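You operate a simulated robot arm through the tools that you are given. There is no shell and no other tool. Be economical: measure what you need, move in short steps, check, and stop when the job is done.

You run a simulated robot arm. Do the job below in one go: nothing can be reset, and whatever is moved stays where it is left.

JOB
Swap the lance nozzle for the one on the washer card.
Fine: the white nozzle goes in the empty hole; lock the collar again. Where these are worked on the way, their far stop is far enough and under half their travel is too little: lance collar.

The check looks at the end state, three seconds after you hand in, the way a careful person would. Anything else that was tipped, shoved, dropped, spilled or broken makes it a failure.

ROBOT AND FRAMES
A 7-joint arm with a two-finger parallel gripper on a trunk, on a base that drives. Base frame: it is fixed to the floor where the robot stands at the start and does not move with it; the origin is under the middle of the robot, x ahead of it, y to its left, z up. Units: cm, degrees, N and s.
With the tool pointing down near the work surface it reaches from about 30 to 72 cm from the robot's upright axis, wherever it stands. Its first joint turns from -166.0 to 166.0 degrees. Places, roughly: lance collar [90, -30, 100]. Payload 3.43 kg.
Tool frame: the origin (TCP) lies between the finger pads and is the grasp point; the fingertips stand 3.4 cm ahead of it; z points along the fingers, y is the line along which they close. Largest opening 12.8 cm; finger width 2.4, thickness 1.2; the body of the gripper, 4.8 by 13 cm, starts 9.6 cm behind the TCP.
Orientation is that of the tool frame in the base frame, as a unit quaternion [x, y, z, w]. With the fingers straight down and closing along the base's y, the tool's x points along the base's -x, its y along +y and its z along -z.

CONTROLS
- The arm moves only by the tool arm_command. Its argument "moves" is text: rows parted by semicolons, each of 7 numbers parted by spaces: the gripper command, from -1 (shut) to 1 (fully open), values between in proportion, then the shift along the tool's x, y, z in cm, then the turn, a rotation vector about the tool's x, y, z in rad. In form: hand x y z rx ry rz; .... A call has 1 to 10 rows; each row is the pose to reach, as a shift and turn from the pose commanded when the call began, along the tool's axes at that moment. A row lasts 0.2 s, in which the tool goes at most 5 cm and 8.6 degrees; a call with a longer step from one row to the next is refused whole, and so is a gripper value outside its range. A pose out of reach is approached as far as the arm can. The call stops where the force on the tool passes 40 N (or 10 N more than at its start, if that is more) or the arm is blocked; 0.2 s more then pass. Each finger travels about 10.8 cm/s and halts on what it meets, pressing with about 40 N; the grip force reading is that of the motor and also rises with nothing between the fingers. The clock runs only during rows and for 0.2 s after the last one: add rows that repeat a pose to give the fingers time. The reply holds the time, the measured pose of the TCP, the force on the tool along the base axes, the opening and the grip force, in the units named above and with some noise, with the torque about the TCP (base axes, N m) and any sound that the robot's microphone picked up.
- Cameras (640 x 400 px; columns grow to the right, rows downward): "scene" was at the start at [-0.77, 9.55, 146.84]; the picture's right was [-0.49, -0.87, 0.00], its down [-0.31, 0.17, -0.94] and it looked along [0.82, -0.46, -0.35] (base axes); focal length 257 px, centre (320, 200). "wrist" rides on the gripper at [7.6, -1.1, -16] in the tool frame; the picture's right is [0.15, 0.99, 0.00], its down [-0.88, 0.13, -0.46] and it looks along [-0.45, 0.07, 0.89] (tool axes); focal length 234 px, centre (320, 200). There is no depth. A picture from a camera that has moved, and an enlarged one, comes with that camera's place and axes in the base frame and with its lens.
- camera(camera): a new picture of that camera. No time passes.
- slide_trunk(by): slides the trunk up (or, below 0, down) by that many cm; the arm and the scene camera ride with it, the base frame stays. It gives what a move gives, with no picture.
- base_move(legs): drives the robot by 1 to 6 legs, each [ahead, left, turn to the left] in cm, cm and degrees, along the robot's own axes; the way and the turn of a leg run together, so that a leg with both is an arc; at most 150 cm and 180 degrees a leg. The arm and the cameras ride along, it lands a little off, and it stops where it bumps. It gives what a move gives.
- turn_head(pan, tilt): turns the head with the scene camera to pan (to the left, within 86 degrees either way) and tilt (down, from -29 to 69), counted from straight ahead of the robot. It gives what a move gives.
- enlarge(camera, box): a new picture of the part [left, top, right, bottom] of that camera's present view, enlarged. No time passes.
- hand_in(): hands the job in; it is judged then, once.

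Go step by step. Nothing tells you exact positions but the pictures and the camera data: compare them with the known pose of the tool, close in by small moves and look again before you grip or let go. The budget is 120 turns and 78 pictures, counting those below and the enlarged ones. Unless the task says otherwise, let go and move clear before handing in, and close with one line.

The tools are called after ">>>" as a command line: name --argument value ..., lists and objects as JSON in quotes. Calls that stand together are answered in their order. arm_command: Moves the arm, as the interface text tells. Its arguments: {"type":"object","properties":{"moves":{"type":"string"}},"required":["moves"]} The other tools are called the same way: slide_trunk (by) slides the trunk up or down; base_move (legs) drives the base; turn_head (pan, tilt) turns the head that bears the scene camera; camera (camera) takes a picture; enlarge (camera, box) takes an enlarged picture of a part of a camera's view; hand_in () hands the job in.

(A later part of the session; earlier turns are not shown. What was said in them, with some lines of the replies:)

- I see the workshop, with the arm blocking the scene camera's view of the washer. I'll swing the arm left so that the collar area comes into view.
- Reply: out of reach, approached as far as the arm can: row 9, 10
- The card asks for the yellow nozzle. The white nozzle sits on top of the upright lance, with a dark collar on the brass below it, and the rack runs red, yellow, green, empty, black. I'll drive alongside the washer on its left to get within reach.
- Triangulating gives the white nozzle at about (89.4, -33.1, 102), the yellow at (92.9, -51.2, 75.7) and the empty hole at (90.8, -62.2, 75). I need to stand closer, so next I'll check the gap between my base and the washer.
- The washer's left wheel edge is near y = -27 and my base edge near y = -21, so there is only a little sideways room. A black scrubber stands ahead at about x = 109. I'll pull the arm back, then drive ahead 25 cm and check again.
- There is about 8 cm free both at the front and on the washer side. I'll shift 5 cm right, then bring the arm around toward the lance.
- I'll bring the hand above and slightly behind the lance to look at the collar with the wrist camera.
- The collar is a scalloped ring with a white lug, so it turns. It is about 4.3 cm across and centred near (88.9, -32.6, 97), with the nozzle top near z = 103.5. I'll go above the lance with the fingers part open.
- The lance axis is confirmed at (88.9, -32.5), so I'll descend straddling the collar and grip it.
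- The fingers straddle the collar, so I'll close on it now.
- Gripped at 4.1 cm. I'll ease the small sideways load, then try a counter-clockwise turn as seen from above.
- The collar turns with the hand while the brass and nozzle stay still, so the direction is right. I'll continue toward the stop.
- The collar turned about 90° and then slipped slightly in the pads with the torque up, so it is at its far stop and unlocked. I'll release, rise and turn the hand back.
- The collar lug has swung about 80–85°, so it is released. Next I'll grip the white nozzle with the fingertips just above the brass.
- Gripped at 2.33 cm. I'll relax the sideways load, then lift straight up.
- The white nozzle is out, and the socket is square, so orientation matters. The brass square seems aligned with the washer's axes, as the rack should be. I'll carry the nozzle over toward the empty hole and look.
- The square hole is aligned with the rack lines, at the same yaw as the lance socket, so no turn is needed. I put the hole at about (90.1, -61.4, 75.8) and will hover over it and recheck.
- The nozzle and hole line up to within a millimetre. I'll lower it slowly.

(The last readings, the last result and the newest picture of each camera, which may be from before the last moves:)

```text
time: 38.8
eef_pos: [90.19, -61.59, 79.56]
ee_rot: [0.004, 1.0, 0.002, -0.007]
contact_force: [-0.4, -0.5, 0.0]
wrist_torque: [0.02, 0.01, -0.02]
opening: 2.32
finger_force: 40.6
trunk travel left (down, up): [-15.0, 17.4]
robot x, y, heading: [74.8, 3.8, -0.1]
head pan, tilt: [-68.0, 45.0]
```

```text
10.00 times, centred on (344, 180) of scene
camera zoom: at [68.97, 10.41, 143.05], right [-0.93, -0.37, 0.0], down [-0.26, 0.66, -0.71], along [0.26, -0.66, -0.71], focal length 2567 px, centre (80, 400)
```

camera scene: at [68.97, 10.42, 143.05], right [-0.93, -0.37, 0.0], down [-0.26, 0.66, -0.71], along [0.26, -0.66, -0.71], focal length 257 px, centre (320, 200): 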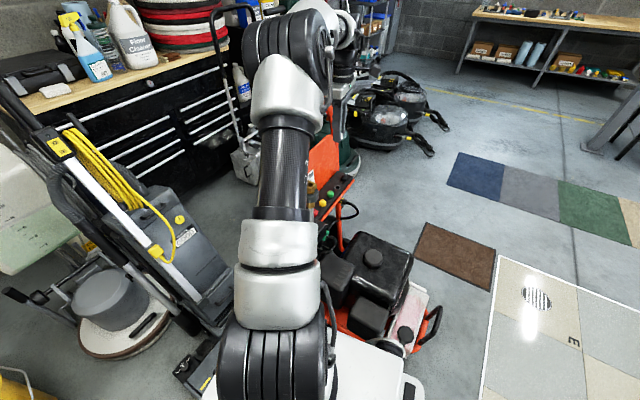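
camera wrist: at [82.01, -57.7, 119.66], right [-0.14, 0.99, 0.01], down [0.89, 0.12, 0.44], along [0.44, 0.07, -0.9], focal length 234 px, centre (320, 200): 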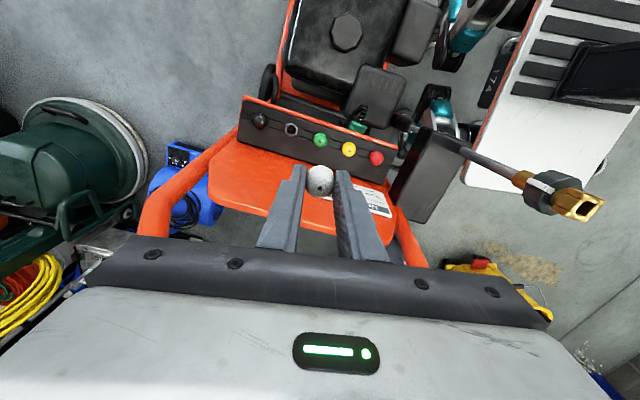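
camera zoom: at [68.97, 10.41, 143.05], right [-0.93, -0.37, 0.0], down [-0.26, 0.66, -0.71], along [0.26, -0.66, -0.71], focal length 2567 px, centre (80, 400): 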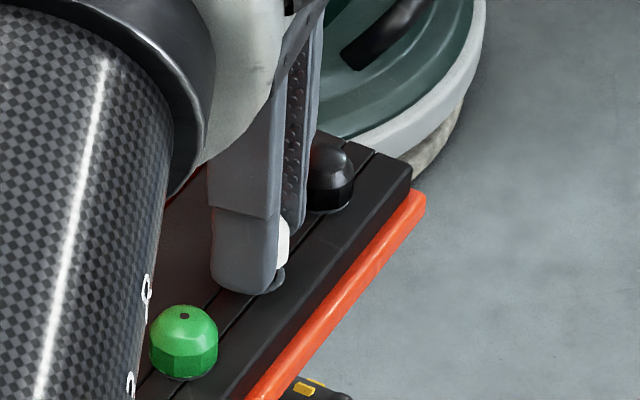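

>>> arm_command --moves "-0.8 0 0 0.2 0 0 0;-0.8 0 0 0.4 0 0 0;-0.8 0 0 0.6 0 0 0;-0.8 0 0 0.6 0 0 0"

>>> enlarge --camera "wrist" --box '[256, 130, 384, 210]'

```text
time: 39.8
eef_pos: [90.18, -61.56, 79.01]
ee_rot: [0.004, 1.0, 0.002, -0.007]
contact_force: [0.1, 0.1, 0.0]
wrist_torque: [0.01, 0.01, 0.0]
opening: 2.34
finger_force: 39.9
trunk travel left (down, up): [-15.0, 17.4]
robot x, y, heading: [74.68, 4.09, -0.4]
head pan, tilt: [-68.0, 45.0]
```

```text
5.00 times, centred on (320, 170) of wrist
camera zoom: at [82.77, -62.68, 95.12], right [-0.14, 0.99, 0.01], down [0.89, 0.12, 0.44], along [0.44, 0.07, -0.9], focal length 1171 px, centre (320, 350)
```

zoom: 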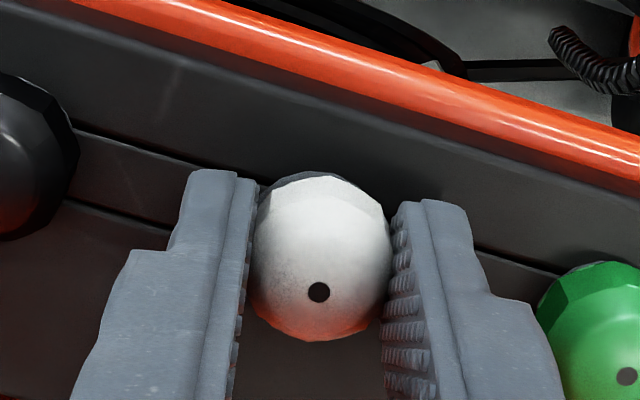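

>>> arm_command --moves "-0.8 0 0 0.15 0 0 0;-0.8 0 0 0.3 0 0 0;-0.8 0 0 0.45 0 0 0;-0.8 0 0 0.45 0 0 0"

```text
time: 40.8
eef_pos: [90.18, -61.71, 78.67]
ee_rot: [0.004, 1.0, 0.0, -0.006]
contact_force: [0.6, -1.6, 6.7]
wrist_torque: [-0.05, -0.01, 0.22]
opening: 2.34
finger_force: 40.3
trunk travel left (down, up): [-15.0, 17.4]
robot x, y, heading: [74.74, 3.38, -0.1]
head pan, tilt: [-68.0, 45.0]
```

>>> arm_command --moves "-0.8 0 0 0.1 0 0 0;-0.8 0 0 0.2 0 0 0;-0.8 0 0 0.2 0 0 0"

>>> enlarge --camera "wrist" --box '[256, 130, 384, 210]'

>>> enlarge --camera "scene" --box '[312, 160, 376, 200]'

```text
time: 41.6
eef_pos: [90.24, -61.73, 78.65]
ee_rot: [0.003, 1.0, -0.001, -0.006]
contact_force: [1.4, -3.0, 23.0]
wrist_torque: [-0.05, 0.04, 0.21]
opening: 2.33
finger_force: 40.1
trunk travel left (down, up): [-15.0, 17.4]
robot x, y, heading: [74.71, 3.92, -0.3]
head pan, tilt: [-68.0, 45.0]
```

```text
5.00 times, centred on (320, 170) of wrist
camera zoom: at [82.77, -62.67, 94.79], right [-0.14, 0.99, 0.0], down [0.89, 0.13, 0.44], along [0.44, 0.06, -0.9], focal length 1171 px, centre (320, 350)
```

zoom: 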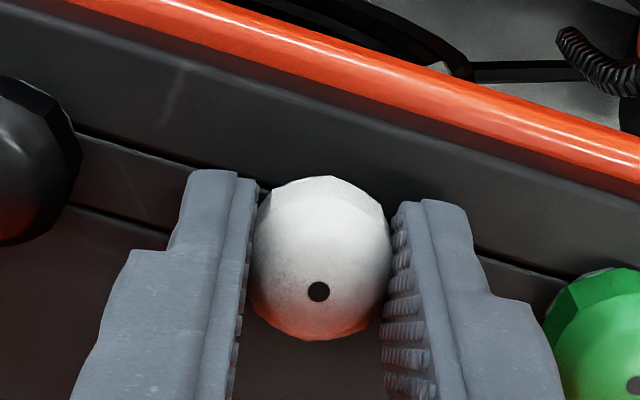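

```text
10.00 times, centred on (344, 180) of scene
camera zoom: at [68.93, 10.59, 143.06], right [-0.93, -0.37, 0.0], down [-0.26, 0.66, -0.71], along [0.26, -0.66, -0.71], focal length 2567 px, centre (80, 400)
```

zoom: 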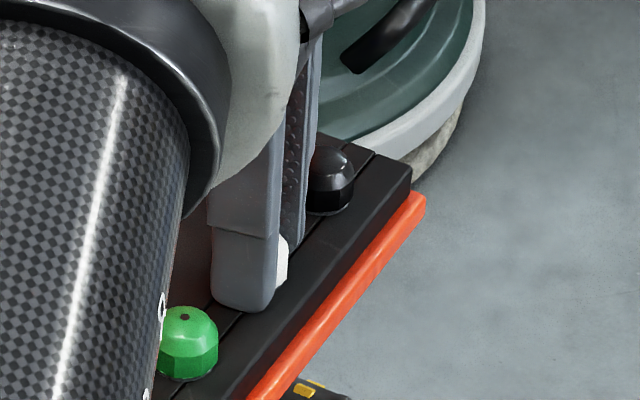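

It is firmly seated (23 N at z = 78.65). I'll ease the push, open slightly and rise.

>>> arm_command --moves "-0.8 0 0 -0.2 0 0 0;-0.6 0 0 -0.2 0 0 0;-0.4 0 0 -0.2 0 0 0;-0.4 0 0 -0.2 0 0 0;-0.4 0 0 -3 0 0 0;-0.4 0 0 -6 0 0 0;-0.4 0 0 -6 0 0 0"

>>> enlarge --camera "wrist" --box '[216, 100, 456, 250]'

>>> enlarge --camera "scene" --box '[312, 160, 376, 200]'

```text
time: 43.2
eef_pos: [90.21, -61.56, 84.31]
ee_rot: [0.004, 1.0, 0.002, -0.007]
contact_force: [-0.1, -0.1, 0.4]
wrist_torque: [-0.02, 0.0, 0.02]
opening: 3.84
finger_force: 0.0
trunk travel left (down, up): [-15.0, 17.4]
robot x, y, heading: [74.35, 3.64, -0.1]
head pan, tilt: [-68.0, 45.0]
```

```text
2.67 times, centred on (336, 175) of wrist
camera zoom: at [82.79, -62.65, 100.46], right [-0.14, 0.99, 0.01], down [0.89, 0.12, 0.44], along [0.44, 0.07, -0.9], focal length 624 px, centre (277, 267)
```

zoom: 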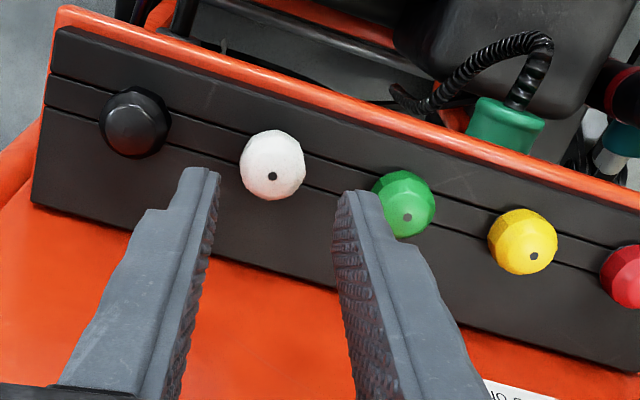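

```text
10.00 times, centred on (344, 180) of scene
camera zoom: at [68.96, 10.42, 143.05], right [-0.93, -0.37, 0.0], down [-0.26, 0.66, -0.71], along [0.26, -0.66, -0.71], focal length 2567 px, centre (80, 400)
```

zoom: 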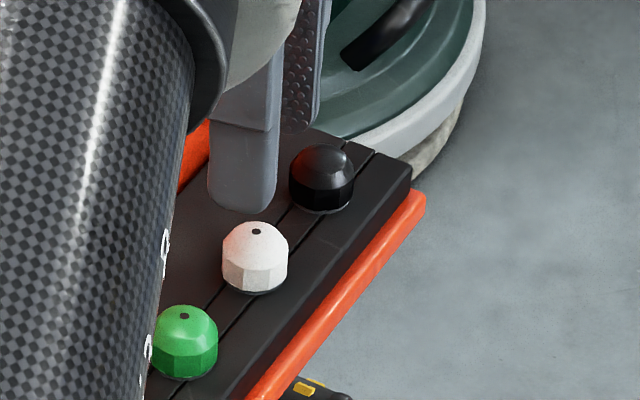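

The white nozzle sits level with its neighbours. Yellow is at about (92.1, -50.5), so I'll move above it.

>>> arm_command --moves "-0.3 0 0 -2 0 0 0;-0.3 -0.9 4 -2 0 0 0;-0.3 -1.7 8 -2 0 0 0;-0.3 -1.9 11.05 -1 0 0 0;-0.3 -1.9 11.05 0 0 0 0;-0.3 -1.9 11.05 0 0 0 0"

>>> enlarge --camera "wrist" --box '[256, 120, 384, 200]'

```text
time: 44.6
eef_pos: [92.13, -50.58, 84.33]
ee_rot: [0.003, 1.0, 0.002, -0.007]
contact_force: [-0.1, -0.7, 0.1]
wrist_torque: [0.03, -0.03, -0.02]
opening: 4.49
finger_force: 0.1
trunk travel left (down, up): [-15.0, 17.4]
robot x, y, heading: [74.89, 3.49, -0.4]
head pan, tilt: [-68.0, 45.0]
```

```text
5.00 times, centred on (320, 160) of wrist
camera zoom: at [84.8, -51.63, 100.49], right [-0.14, 0.99, 0.01], down [0.89, 0.12, 0.44], along [0.44, 0.07, -0.9], focal length 1171 px, centre (320, 400)
```

zoom: 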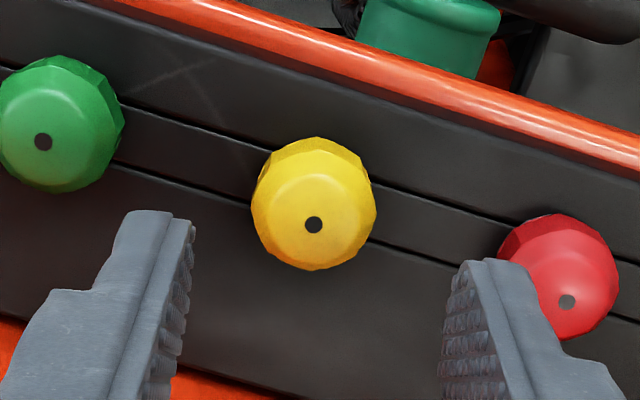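

>>> arm_command --moves "-0.35 -0.05 0.05 2 0 0 0;-0.4 -0.1 0.05 4 0 0 0;-0.4 -0.1 0.05 5.55 0 0 0;-0.4 -0.1 0.05 5.55 0 0 0"

>>> enlarge --camera "wrist" --box '[256, 120, 384, 200]'

```text
time: 45.6
eef_pos: [92.24, -50.53, 78.78]
ee_rot: [0.003, 1.0, 0.001, -0.007]
contact_force: [-0.3, 0.4, 0.6]
wrist_torque: [0.0, -0.01, 0.03]
opening: 3.82
finger_force: 0.1
trunk travel left (down, up): [-15.0, 17.4]
robot x, y, heading: [75.09, 3.62, -0.3]
head pan, tilt: [-68.0, 45.0]
```

```text
5.00 times, centred on (320, 160) of wrist
camera zoom: at [84.78, -51.6, 94.91], right [-0.14, 0.99, 0.01], down [0.89, 0.12, 0.44], along [0.44, 0.07, -0.9], focal length 1171 px, centre (320, 400)
```

zoom: 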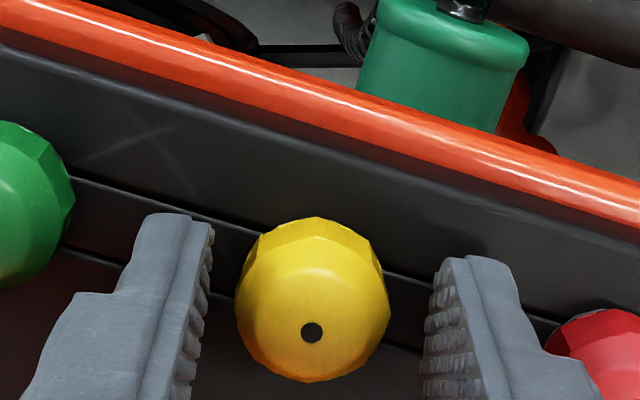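

>>> arm_command --moves "-0.5 0.1 -0.1 0 0 0 0;-0.65 0.1 -0.1 0 0 0 0;-0.8 0.1 -0.1 0 0 0 0;-0.8 0.1 -0.1 0 0 0 0"

```text
time: 46.6
eef_pos: [92.14, -50.68, 78.93]
ee_rot: [0.003, 1.0, 0.001, -0.006]
contact_force: [0.2, 0.5, 0.3]
wrist_torque: [-0.12, 0.0, 0.2]
opening: 2.34
finger_force: 40.5
trunk travel left (down, up): [-15.0, 17.4]
robot x, y, heading: [74.89, 3.78, -0.1]
head pan, tilt: [-68.0, 45.0]
```

Yellow is gripped the same way, also at 2.34 cm. I'll lift it out and up.

>>> arm_command --moves "-0.8 0 0 -1 0 0 0;-0.8 0 0 -2.5 0 0 0;-0.8 0 0 -6 0 0 0;-0.8 0 0 -10.5 0 0 0;-0.8 0 0 -15 0 0 0;-0.8 0 0 -19.5 0 0 0;-0.8 0 0 -24 0 0 0;-0.8 0 0 -28.5 0 0 0;-0.8 0 0 -32 0 0 0"

>>> arm_command --moves "-0.8 0.8 4.5 0 0 0 0;-0.8 1.6 9 0 0 0 0;-0.8 2.4 13 0 0 0 0;-0.8 3.2 17 0 0 0 0;-0.8 3.4 18.1 0 0 0 0;-0.8 3.4 18.1 0 0 0 0"

>>> enlarge --camera "wrist" --box '[256, 120, 384, 200]'

>>> enlarge --camera "scene" --box '[264, 140, 360, 200]'

```text
time: 48.6
eef_pos: [92.61, -50.91, 110.84]
ee_rot: [0.002, 1.0, 0.001, -0.008]
contact_force: [0.6, -0.1, -0.2]
wrist_torque: [0.02, 0.02, -0.04]
opening: 2.3
finger_force: 40.2
trunk travel left (down, up): [-15.0, 17.4]
robot x, y, heading: [74.94, 3.71, -0.1]
head pan, tilt: [-68.0, 45.0]
```

```text
time: 50.0
eef_pos: [89.26, -32.67, 110.85]
ee_rot: [0.003, 1.0, 0.001, -0.007]
contact_force: [0.0, 0.4, 0.3]
wrist_torque: [-0.02, 0.0, 0.0]
opening: 2.28
finger_force: 40.1
trunk travel left (down, up): [-15.0, 17.4]
robot x, y, heading: [74.85, 3.86, -0.4]
head pan, tilt: [-68.0, 45.0]
```

```text
5.00 times, centred on (320, 160) of wrist
camera zoom: at [81.89, -33.68, 127.05], right [-0.14, 0.99, 0.0], down [0.89, 0.12, 0.44], along [0.44, 0.07, -0.9], focal length 1171 px, centre (320, 400)
```

zoom: 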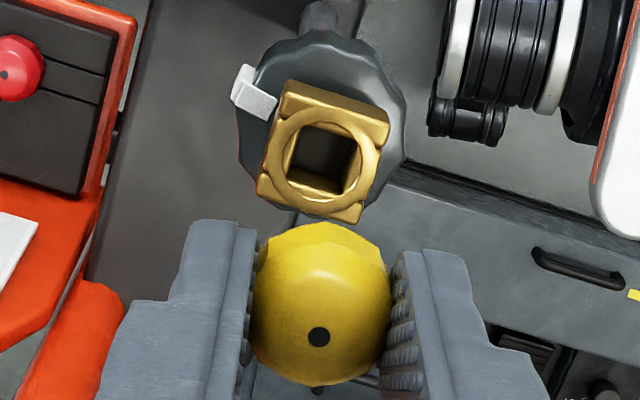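

```text
6.67 times, centred on (312, 170) of scene
camera zoom: at [68.97, 10.42, 143.05], right [-0.93, -0.37, 0.0], down [-0.26, 0.66, -0.71], along [0.26, -0.66, -0.71], focal length 1711 px, centre (373, 400)
```

zoom: 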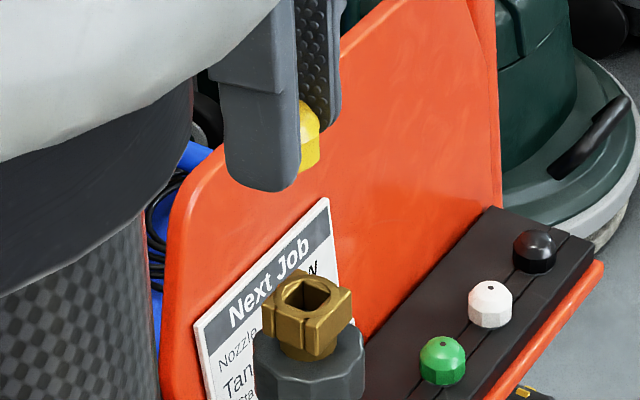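

Socket at (88.65, -32.4) and nozzle at (89.3, -32.5), with yaw matching. I'll correct this and lower closer for a check.

>>> arm_command --moves "-0.8 0.64 0.1 0 0 0 0;-0.8 0.64 0.1 1.5 0 0 0;-0.8 0.64 0.1 3.3 0 0 0;-0.8 0.64 0.1 3.3 0 0 0"

>>> enlarge --camera "wrist" --box '[256, 120, 384, 200]'

>>> enlarge --camera "scene" --box '[280, 155, 344, 195]'

```text
time: 51.0
eef_pos: [88.68, -32.51, 107.57]
ee_rot: [0.003, 1.0, 0.002, -0.008]
contact_force: [-0.7, 0.0, -0.8]
wrist_torque: [-0.01, -0.02, 0.0]
opening: 2.29
finger_force: 39.9
trunk travel left (down, up): [-15.0, 17.4]
robot x, y, heading: [75.2, 3.84, -0.1]
head pan, tilt: [-68.0, 45.0]
```

```text
5.00 times, centred on (320, 160) of wrist
camera zoom: at [81.19, -33.55, 123.74], right [-0.14, 0.99, 0.01], down [0.89, 0.12, 0.44], along [0.44, 0.07, -0.9], focal length 1171 px, centre (320, 400)
```

zoom: 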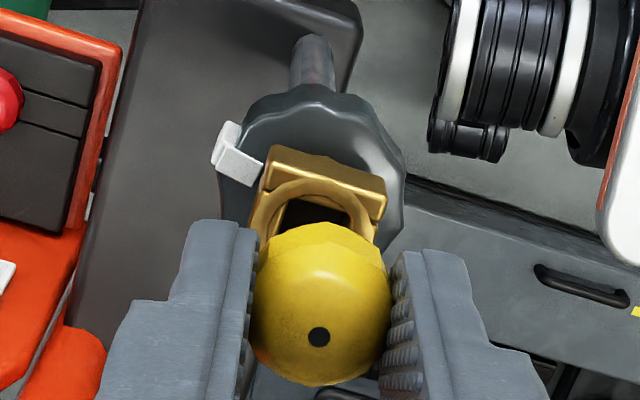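

```text
10.00 times, centred on (312, 175) of scene
camera zoom: at [68.97, 10.41, 143.05], right [-0.93, -0.37, 0.0], down [-0.26, 0.66, -0.71], along [0.26, -0.66, -0.71], focal length 2567 px, centre (400, 450)
```

zoom: 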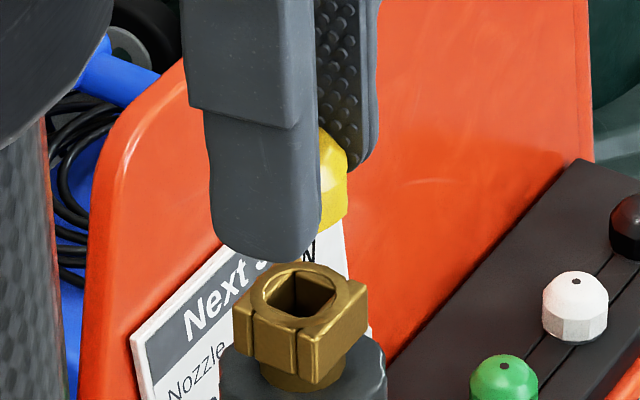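

Alignment is within 1 mm. I'll lower slowly until it seats, expected at TCP z ≈ 104.8.

>>> arm_command --moves "-0.8 -0.1 -0.04 0.5 0 0 0;-0.8 -0.12 -0.04 1 0 0 0;-0.8 -0.12 -0.04 1.5 0 0 0;-0.8 -0.13 -0.04 2 0 0 0;-0.8 -0.13 -0.04 2.4 0 0 0;-0.8 -0.13 -0.04 2.4 0 0 0"

>>> enlarge --camera "scene" --box '[280, 155, 344, 195]'

```text
time: 52.4
eef_pos: [88.75, -32.57, 105.18]
ee_rot: [0.004, 1.0, 0.001, -0.007]
contact_force: [-0.1, -0.5, -0.2]
wrist_torque: [0.02, -0.03, 0.02]
opening: 2.35
finger_force: 40.2
trunk travel left (down, up): [-15.0, 17.4]
robot x, y, heading: [75.18, 3.58, -0.2]
head pan, tilt: [-68.0, 45.0]
```

```text
10.00 times, centred on (312, 175) of scene
camera zoom: at [68.97, 10.41, 143.05], right [-0.93, -0.37, 0.0], down [-0.26, 0.66, -0.71], along [0.26, -0.66, -0.71], focal length 2567 px, centre (400, 450)
```

zoom: 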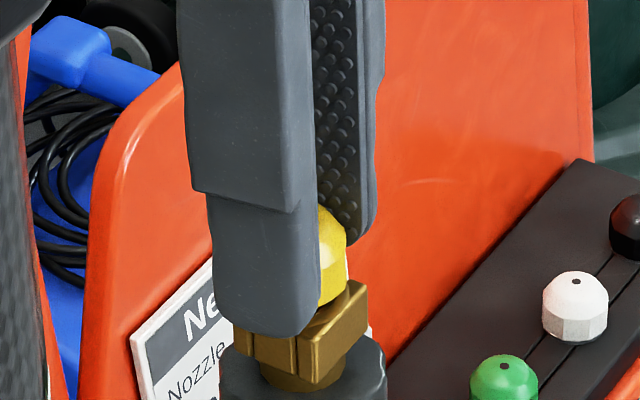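

>>> arm_command --moves "-0.8 0 0 0.15 0 0 0;-0.8 0 0 0.3 0 0 0;-0.8 0 0 0.45 0 0 0;-0.8 0 0 0.55 0 0 0;-0.8 0 0 0.55 0 0 0"

>>> enlarge --camera "scene" --box '[280, 155, 344, 195]'

```text
time: 53.6
eef_pos: [88.64, -32.59, 104.82]
ee_rot: [0.004, 1.0, -0.001, -0.006]
contact_force: [-3.6, -5.1, 20.5]
wrist_torque: [-0.13, 0.45, 0.27]
opening: 2.33
finger_force: 40.1
trunk travel left (down, up): [-15.0, 17.4]
robot x, y, heading: [75.08, 4.01, -0.5]
head pan, tilt: [-68.0, 45.0]
```

```text
10.00 times, centred on (312, 175) of scene
camera zoom: at [68.89, 10.46, 143.08], right [-0.93, -0.37, 0.0], down [-0.26, 0.66, -0.71], along [0.26, -0.66, -0.71], focal length 2567 px, centre (400, 450)
```

zoom: 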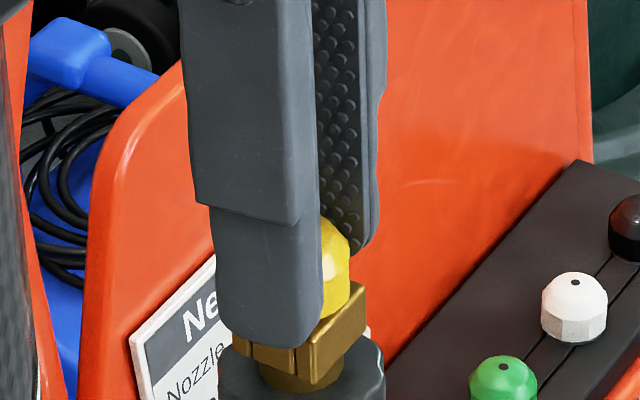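

It seated at z = 104.82 as predicted. I'll release, rise and look.

>>> arm_command --moves "-0.8 0 0 -0.2 0 0 0;-0.6 0 0 -0.2 0 0 0;-0.3 0 0 -0.2 0 0 0;0 0 0 -0.2 0 0 0;0 0 0 -0.2 0 0 0;0.2 0 0 -4 0 0 0;0.2 0 0 -7.2 0 0 0;0.2 0 0 -7.2 0 0 0"

>>> enlarge --camera "scene" --box '[280, 155, 344, 195]'

>>> enlarge --camera "wrist" --box '[256, 120, 384, 200]'

```text
time: 55.4
eef_pos: [88.86, -32.32, 111.74]
ee_rot: [0.004, 1.0, 0.001, -0.007]
contact_force: [-0.1, 0.7, -0.5]
wrist_torque: [0.04, -0.02, -0.04]
opening: 7.65
finger_force: 0.0
trunk travel left (down, up): [-15.0, 17.4]
robot x, y, heading: [74.93, 4.02, -0.1]
head pan, tilt: [-68.0, 45.0]
```

```text
10.00 times, centred on (312, 175) of scene
camera zoom: at [68.96, 10.42, 143.05], right [-0.93, -0.37, 0.0], down [-0.26, 0.66, -0.71], along [0.26, -0.66, -0.71], focal length 2567 px, centre (400, 450)
```

zoom: 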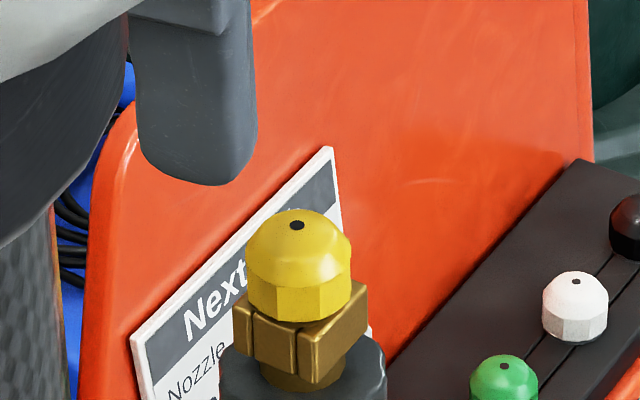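

```text
5.00 times, centred on (320, 160) of wrist
camera zoom: at [81.4, -33.56, 127.97], right [-0.14, 0.99, 0.01], down [0.89, 0.12, 0.44], along [0.44, 0.07, -0.9], focal length 1171 px, centre (320, 400)
```

zoom: 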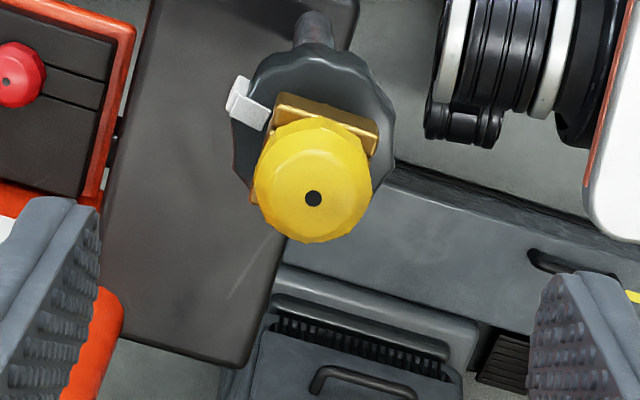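

Yellow is seated squarely. To lock, I'll turn the hand to the collar's current angle so the lug clears the fingers, then descend, grip and turn back clockwise.

>>> arm_command --moves "0.2 0 0 0 0 0 -0.15;0.2 0 0 0 0 0 -0.3;0.2 0 0 0 0 0 -0.45;0.2 0 0 0 0 0 -0.6;0.2 0 0 0 0 0 -0.75;0.2 0 0 0 0 0 -0.9;0.2 0 0 0 0 0 -1.05;0.2 0 0 0 0 0 -1.2;0.2 0 0 0 0 0 -1.35;0.2 0 0 0 0 0 -1.45"

>>> enlarge --camera "wrist" --box '[256, 120, 384, 200]'

```text
time: 57.6
eef_pos: [88.8, -32.52, 111.91]
ee_rot: [-0.661, 0.75, 0.005, -0.003]
contact_force: [-0.1, 0.0, -0.1]
wrist_torque: [0.03, -0.01, -0.01]
opening: 7.69
finger_force: 0.1
trunk travel left (down, up): [-15.0, 17.4]
robot x, y, heading: [75.39, 4.01, -0.0]
head pan, tilt: [-68.0, 45.0]
```

```text
5.00 times, centred on (320, 160) of wrist
camera zoom: at [89.17, -40.2, 127.88], right [-1.0, -0.02, 0.01], down [-0.01, 0.89, 0.46], along [-0.02, 0.46, -0.89], focal length 1171 px, centre (320, 400)
```

zoom: 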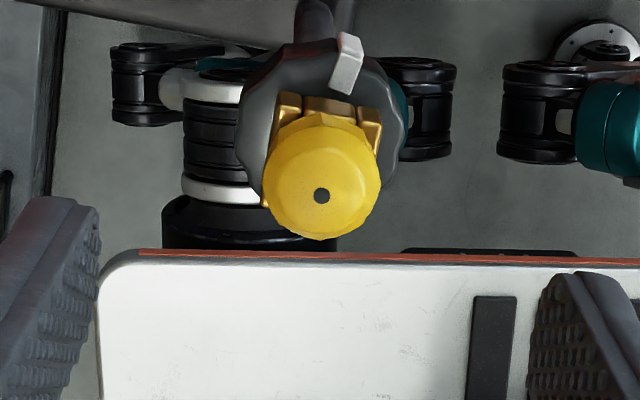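

>>> arm_command --moves "0.2 0 0 4 0 0 0;0.2 0 0 8 0 0 0;0.2 0 0 12 0 0 0;0.2 0 0 14.8 0 0 0;0 0 0 14.8 0 0 0;-0.3 0 0 14.8 0 0 0;-0.5 0 0 14.8 0 0 0;-0.5 0 0 14.8 0 0 0"

>>> enlarge --camera "wrist" --box '[216, 120, 424, 250]'

```text
time: 59.4
eef_pos: [88.68, -32.46, 96.91]
ee_rot: [-0.661, 0.751, 0.005, -0.004]
contact_force: [1.5, -0.4, -5.8]
wrist_torque: [-0.47, -0.18, -0.01]
opening: 4.12
finger_force: 44.9
trunk travel left (down, up): [-15.0, 17.4]
robot x, y, heading: [74.53, 3.77, -0.0]
head pan, tilt: [-68.0, 45.0]
```

```text
3.08 times, centred on (320, 185) of wrist
camera zoom: at [89.02, -40.11, 112.96], right [-1.0, -0.02, 0.01], down [-0.01, 0.89, 0.46], along [-0.02, 0.46, -0.89], focal length 720 px, centre (320, 246)
```

zoom: 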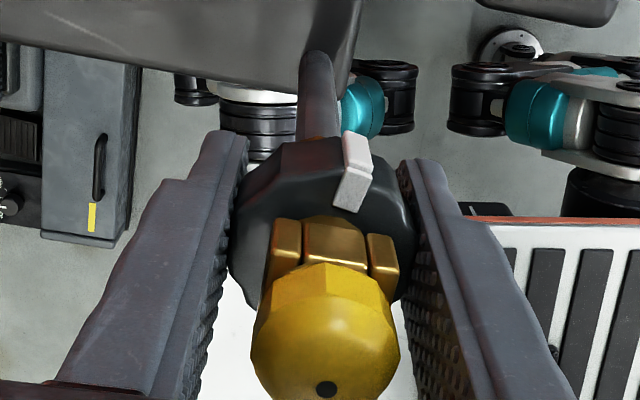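

The collar is gripped at 4.12 cm. I'll turn it clockwise back toward the locked stop.

>>> arm_command --moves "-0.6 0 0 0 0 0 0.14;-0.6 0 0 0 0 0 0.28;-0.6 0 0 0 0 0 0.42;-0.6 0 0 0 0 0 0.56;-0.6 0 0 0 0 0 0.7;-0.6 0 0 0 0 0 0.84;-0.6 0 0 0 0 0 0.98;-0.6 0 0 0 0 0 1.12;-0.6 0 0 0 0 0 1.26;-0.6 0 0 0 0 0 1.36"

>>> enlarge --camera "wrist" --box '[216, 120, 424, 250]'

```text
time: 61.6
eef_pos: [88.63, -32.57, 97.02]
ee_rot: [-0.041, 0.999, 0.001, -0.007]
contact_force: [6.3, 0.3, -17.2]
wrist_torque: [0.0, -0.29, 0.02]
opening: 4.11
finger_force: 45.1
trunk travel left (down, up): [-15.0, 17.4]
robot x, y, heading: [74.53, 3.92, -0.2]
head pan, tilt: [-68.0, 45.0]
```

```text
3.08 times, centred on (320, 185) of wrist
camera zoom: at [81.38, -34.31, 113.16], right [-0.23, 0.97, 0.01], down [0.87, 0.2, 0.44], along [0.43, 0.11, -0.9], focal length 720 px, centre (320, 246)
```

zoom: 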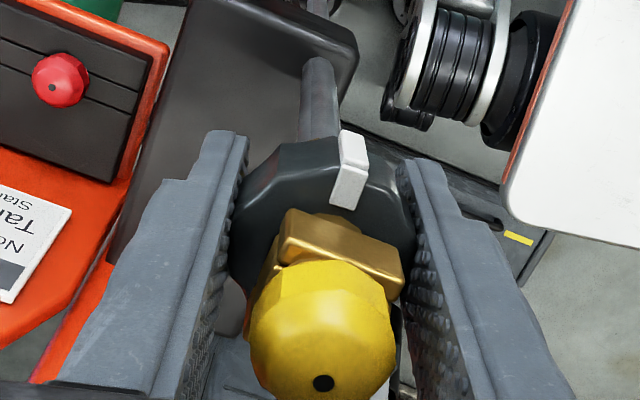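

>>> arm_command --moves "-0.6 0 0 0.15 0 0 0.07;-0.6 0 0 0.15 0 0 0.14;-0.6 0 0 0.15 0 0 0.21;-0.6 0 0 0.15 0 0 0.28;-0.6 0 0 0.15 0 0 0.28"

>>> enlarge --camera "wrist" --box '[216, 120, 424, 250]'

```text
time: 62.8
eef_pos: [88.59, -32.64, 97.07]
ee_rot: [0.098, 0.995, -0.001, -0.006]
contact_force: [0.5, -8.5, 9.1]
wrist_torque: [-0.13, 0.06, 0.54]
opening: 4.15
finger_force: 44.7
trunk travel left (down, up): [-15.0, 17.4]
robot x, y, heading: [74.75, 3.98, -0.0]
head pan, tilt: [-68.0, 45.0]
```

```text
3.08 times, centred on (320, 185) of wrist
camera zoom: at [81.13, -32.16, 113.13], right [0.05, 1.0, 0.0], down [0.89, -0.05, 0.44], along [0.44, -0.02, -0.9], focal length 720 px, centre (320, 246)
```

zoom: 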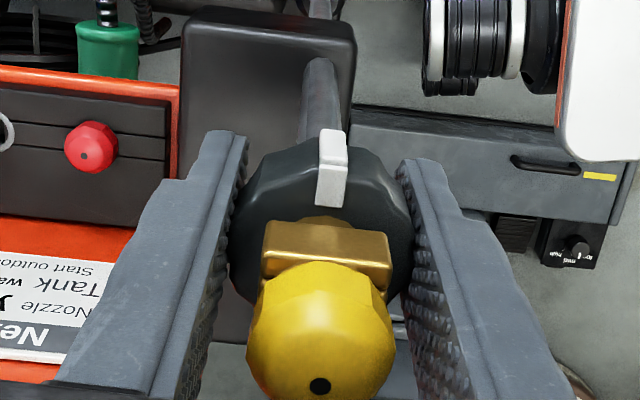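

The torque rose to 0.54 N·m with slight slip, so the collar is at its locked stop. I'll release, rise clear and verify.

>>> arm_command --moves "-0.3 0 0 0 0 0 0;0 0 0 0 0 0 0;0.2 0 0 0 0 0 0;0.2 0 0 0 0 0 0;0.2 0 0 -4 0 0 0;0.2 0 0 -8 0 0 0;0.2 0 0 -12 0 0 0;0.2 0 0 -16 0 0 0;0.2 0 0 -20 0 0 0"

>>> enlarge --camera "scene" --box '[272, 155, 368, 215]'

>>> camera --camera "wrist"

```text
time: 64.8
eef_pos: [88.88, -32.75, 116.91]
ee_rot: [0.099, 0.995, 0.002, -0.007]
contact_force: [-0.6, 1.0, -0.3]
wrist_torque: [0.03, 0.07, 0.01]
opening: 7.66
finger_force: 0.0
trunk travel left (down, up): [-15.0, 17.4]
robot x, y, heading: [74.58, 3.92, -0.2]
head pan, tilt: [-68.0, 45.0]
```

```text
6.67 times, centred on (320, 185) of scene
camera zoom: at [68.97, 10.41, 143.05], right [-0.93, -0.37, 0.0], down [-0.26, 0.66, -0.71], along [0.26, -0.66, -0.71], focal length 1711 px, centre (320, 300)
```

zoom: 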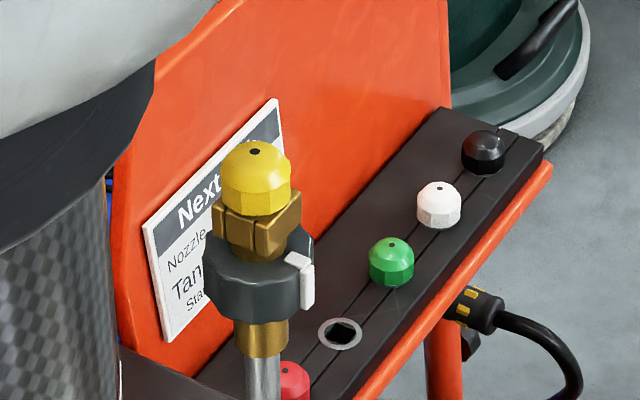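

```text
18 pictures are left
camera wrist: at [81.36, -32.25, 133.15], right [0.05, 1.0, 0.0], down [0.9, -0.05, 0.44], along [0.44, -0.02, -0.9], focal length 234 px, centre (320, 200)
```

wrist: 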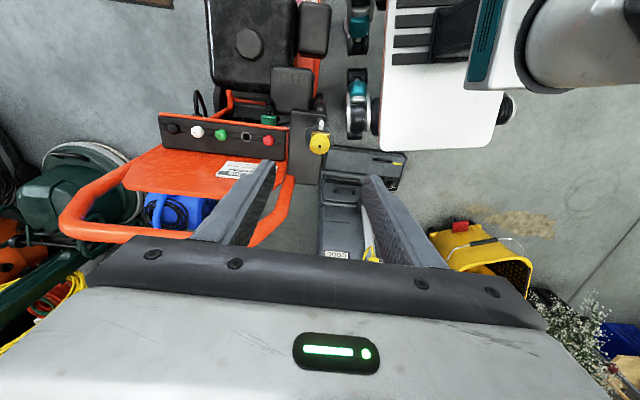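

The yellow nozzle sits on the lance, the white one is in the formerly empty hole, and the collar lug is back at its original locked position. Nothing else was disturbed and the hand is clear, so I'm handing in.

>>> hand_in

```text
The job is handed in.
```

The lance now carries the yellow nozzle named on the washer card, the white one is in the rack's empty hole, and the collar is locked again.
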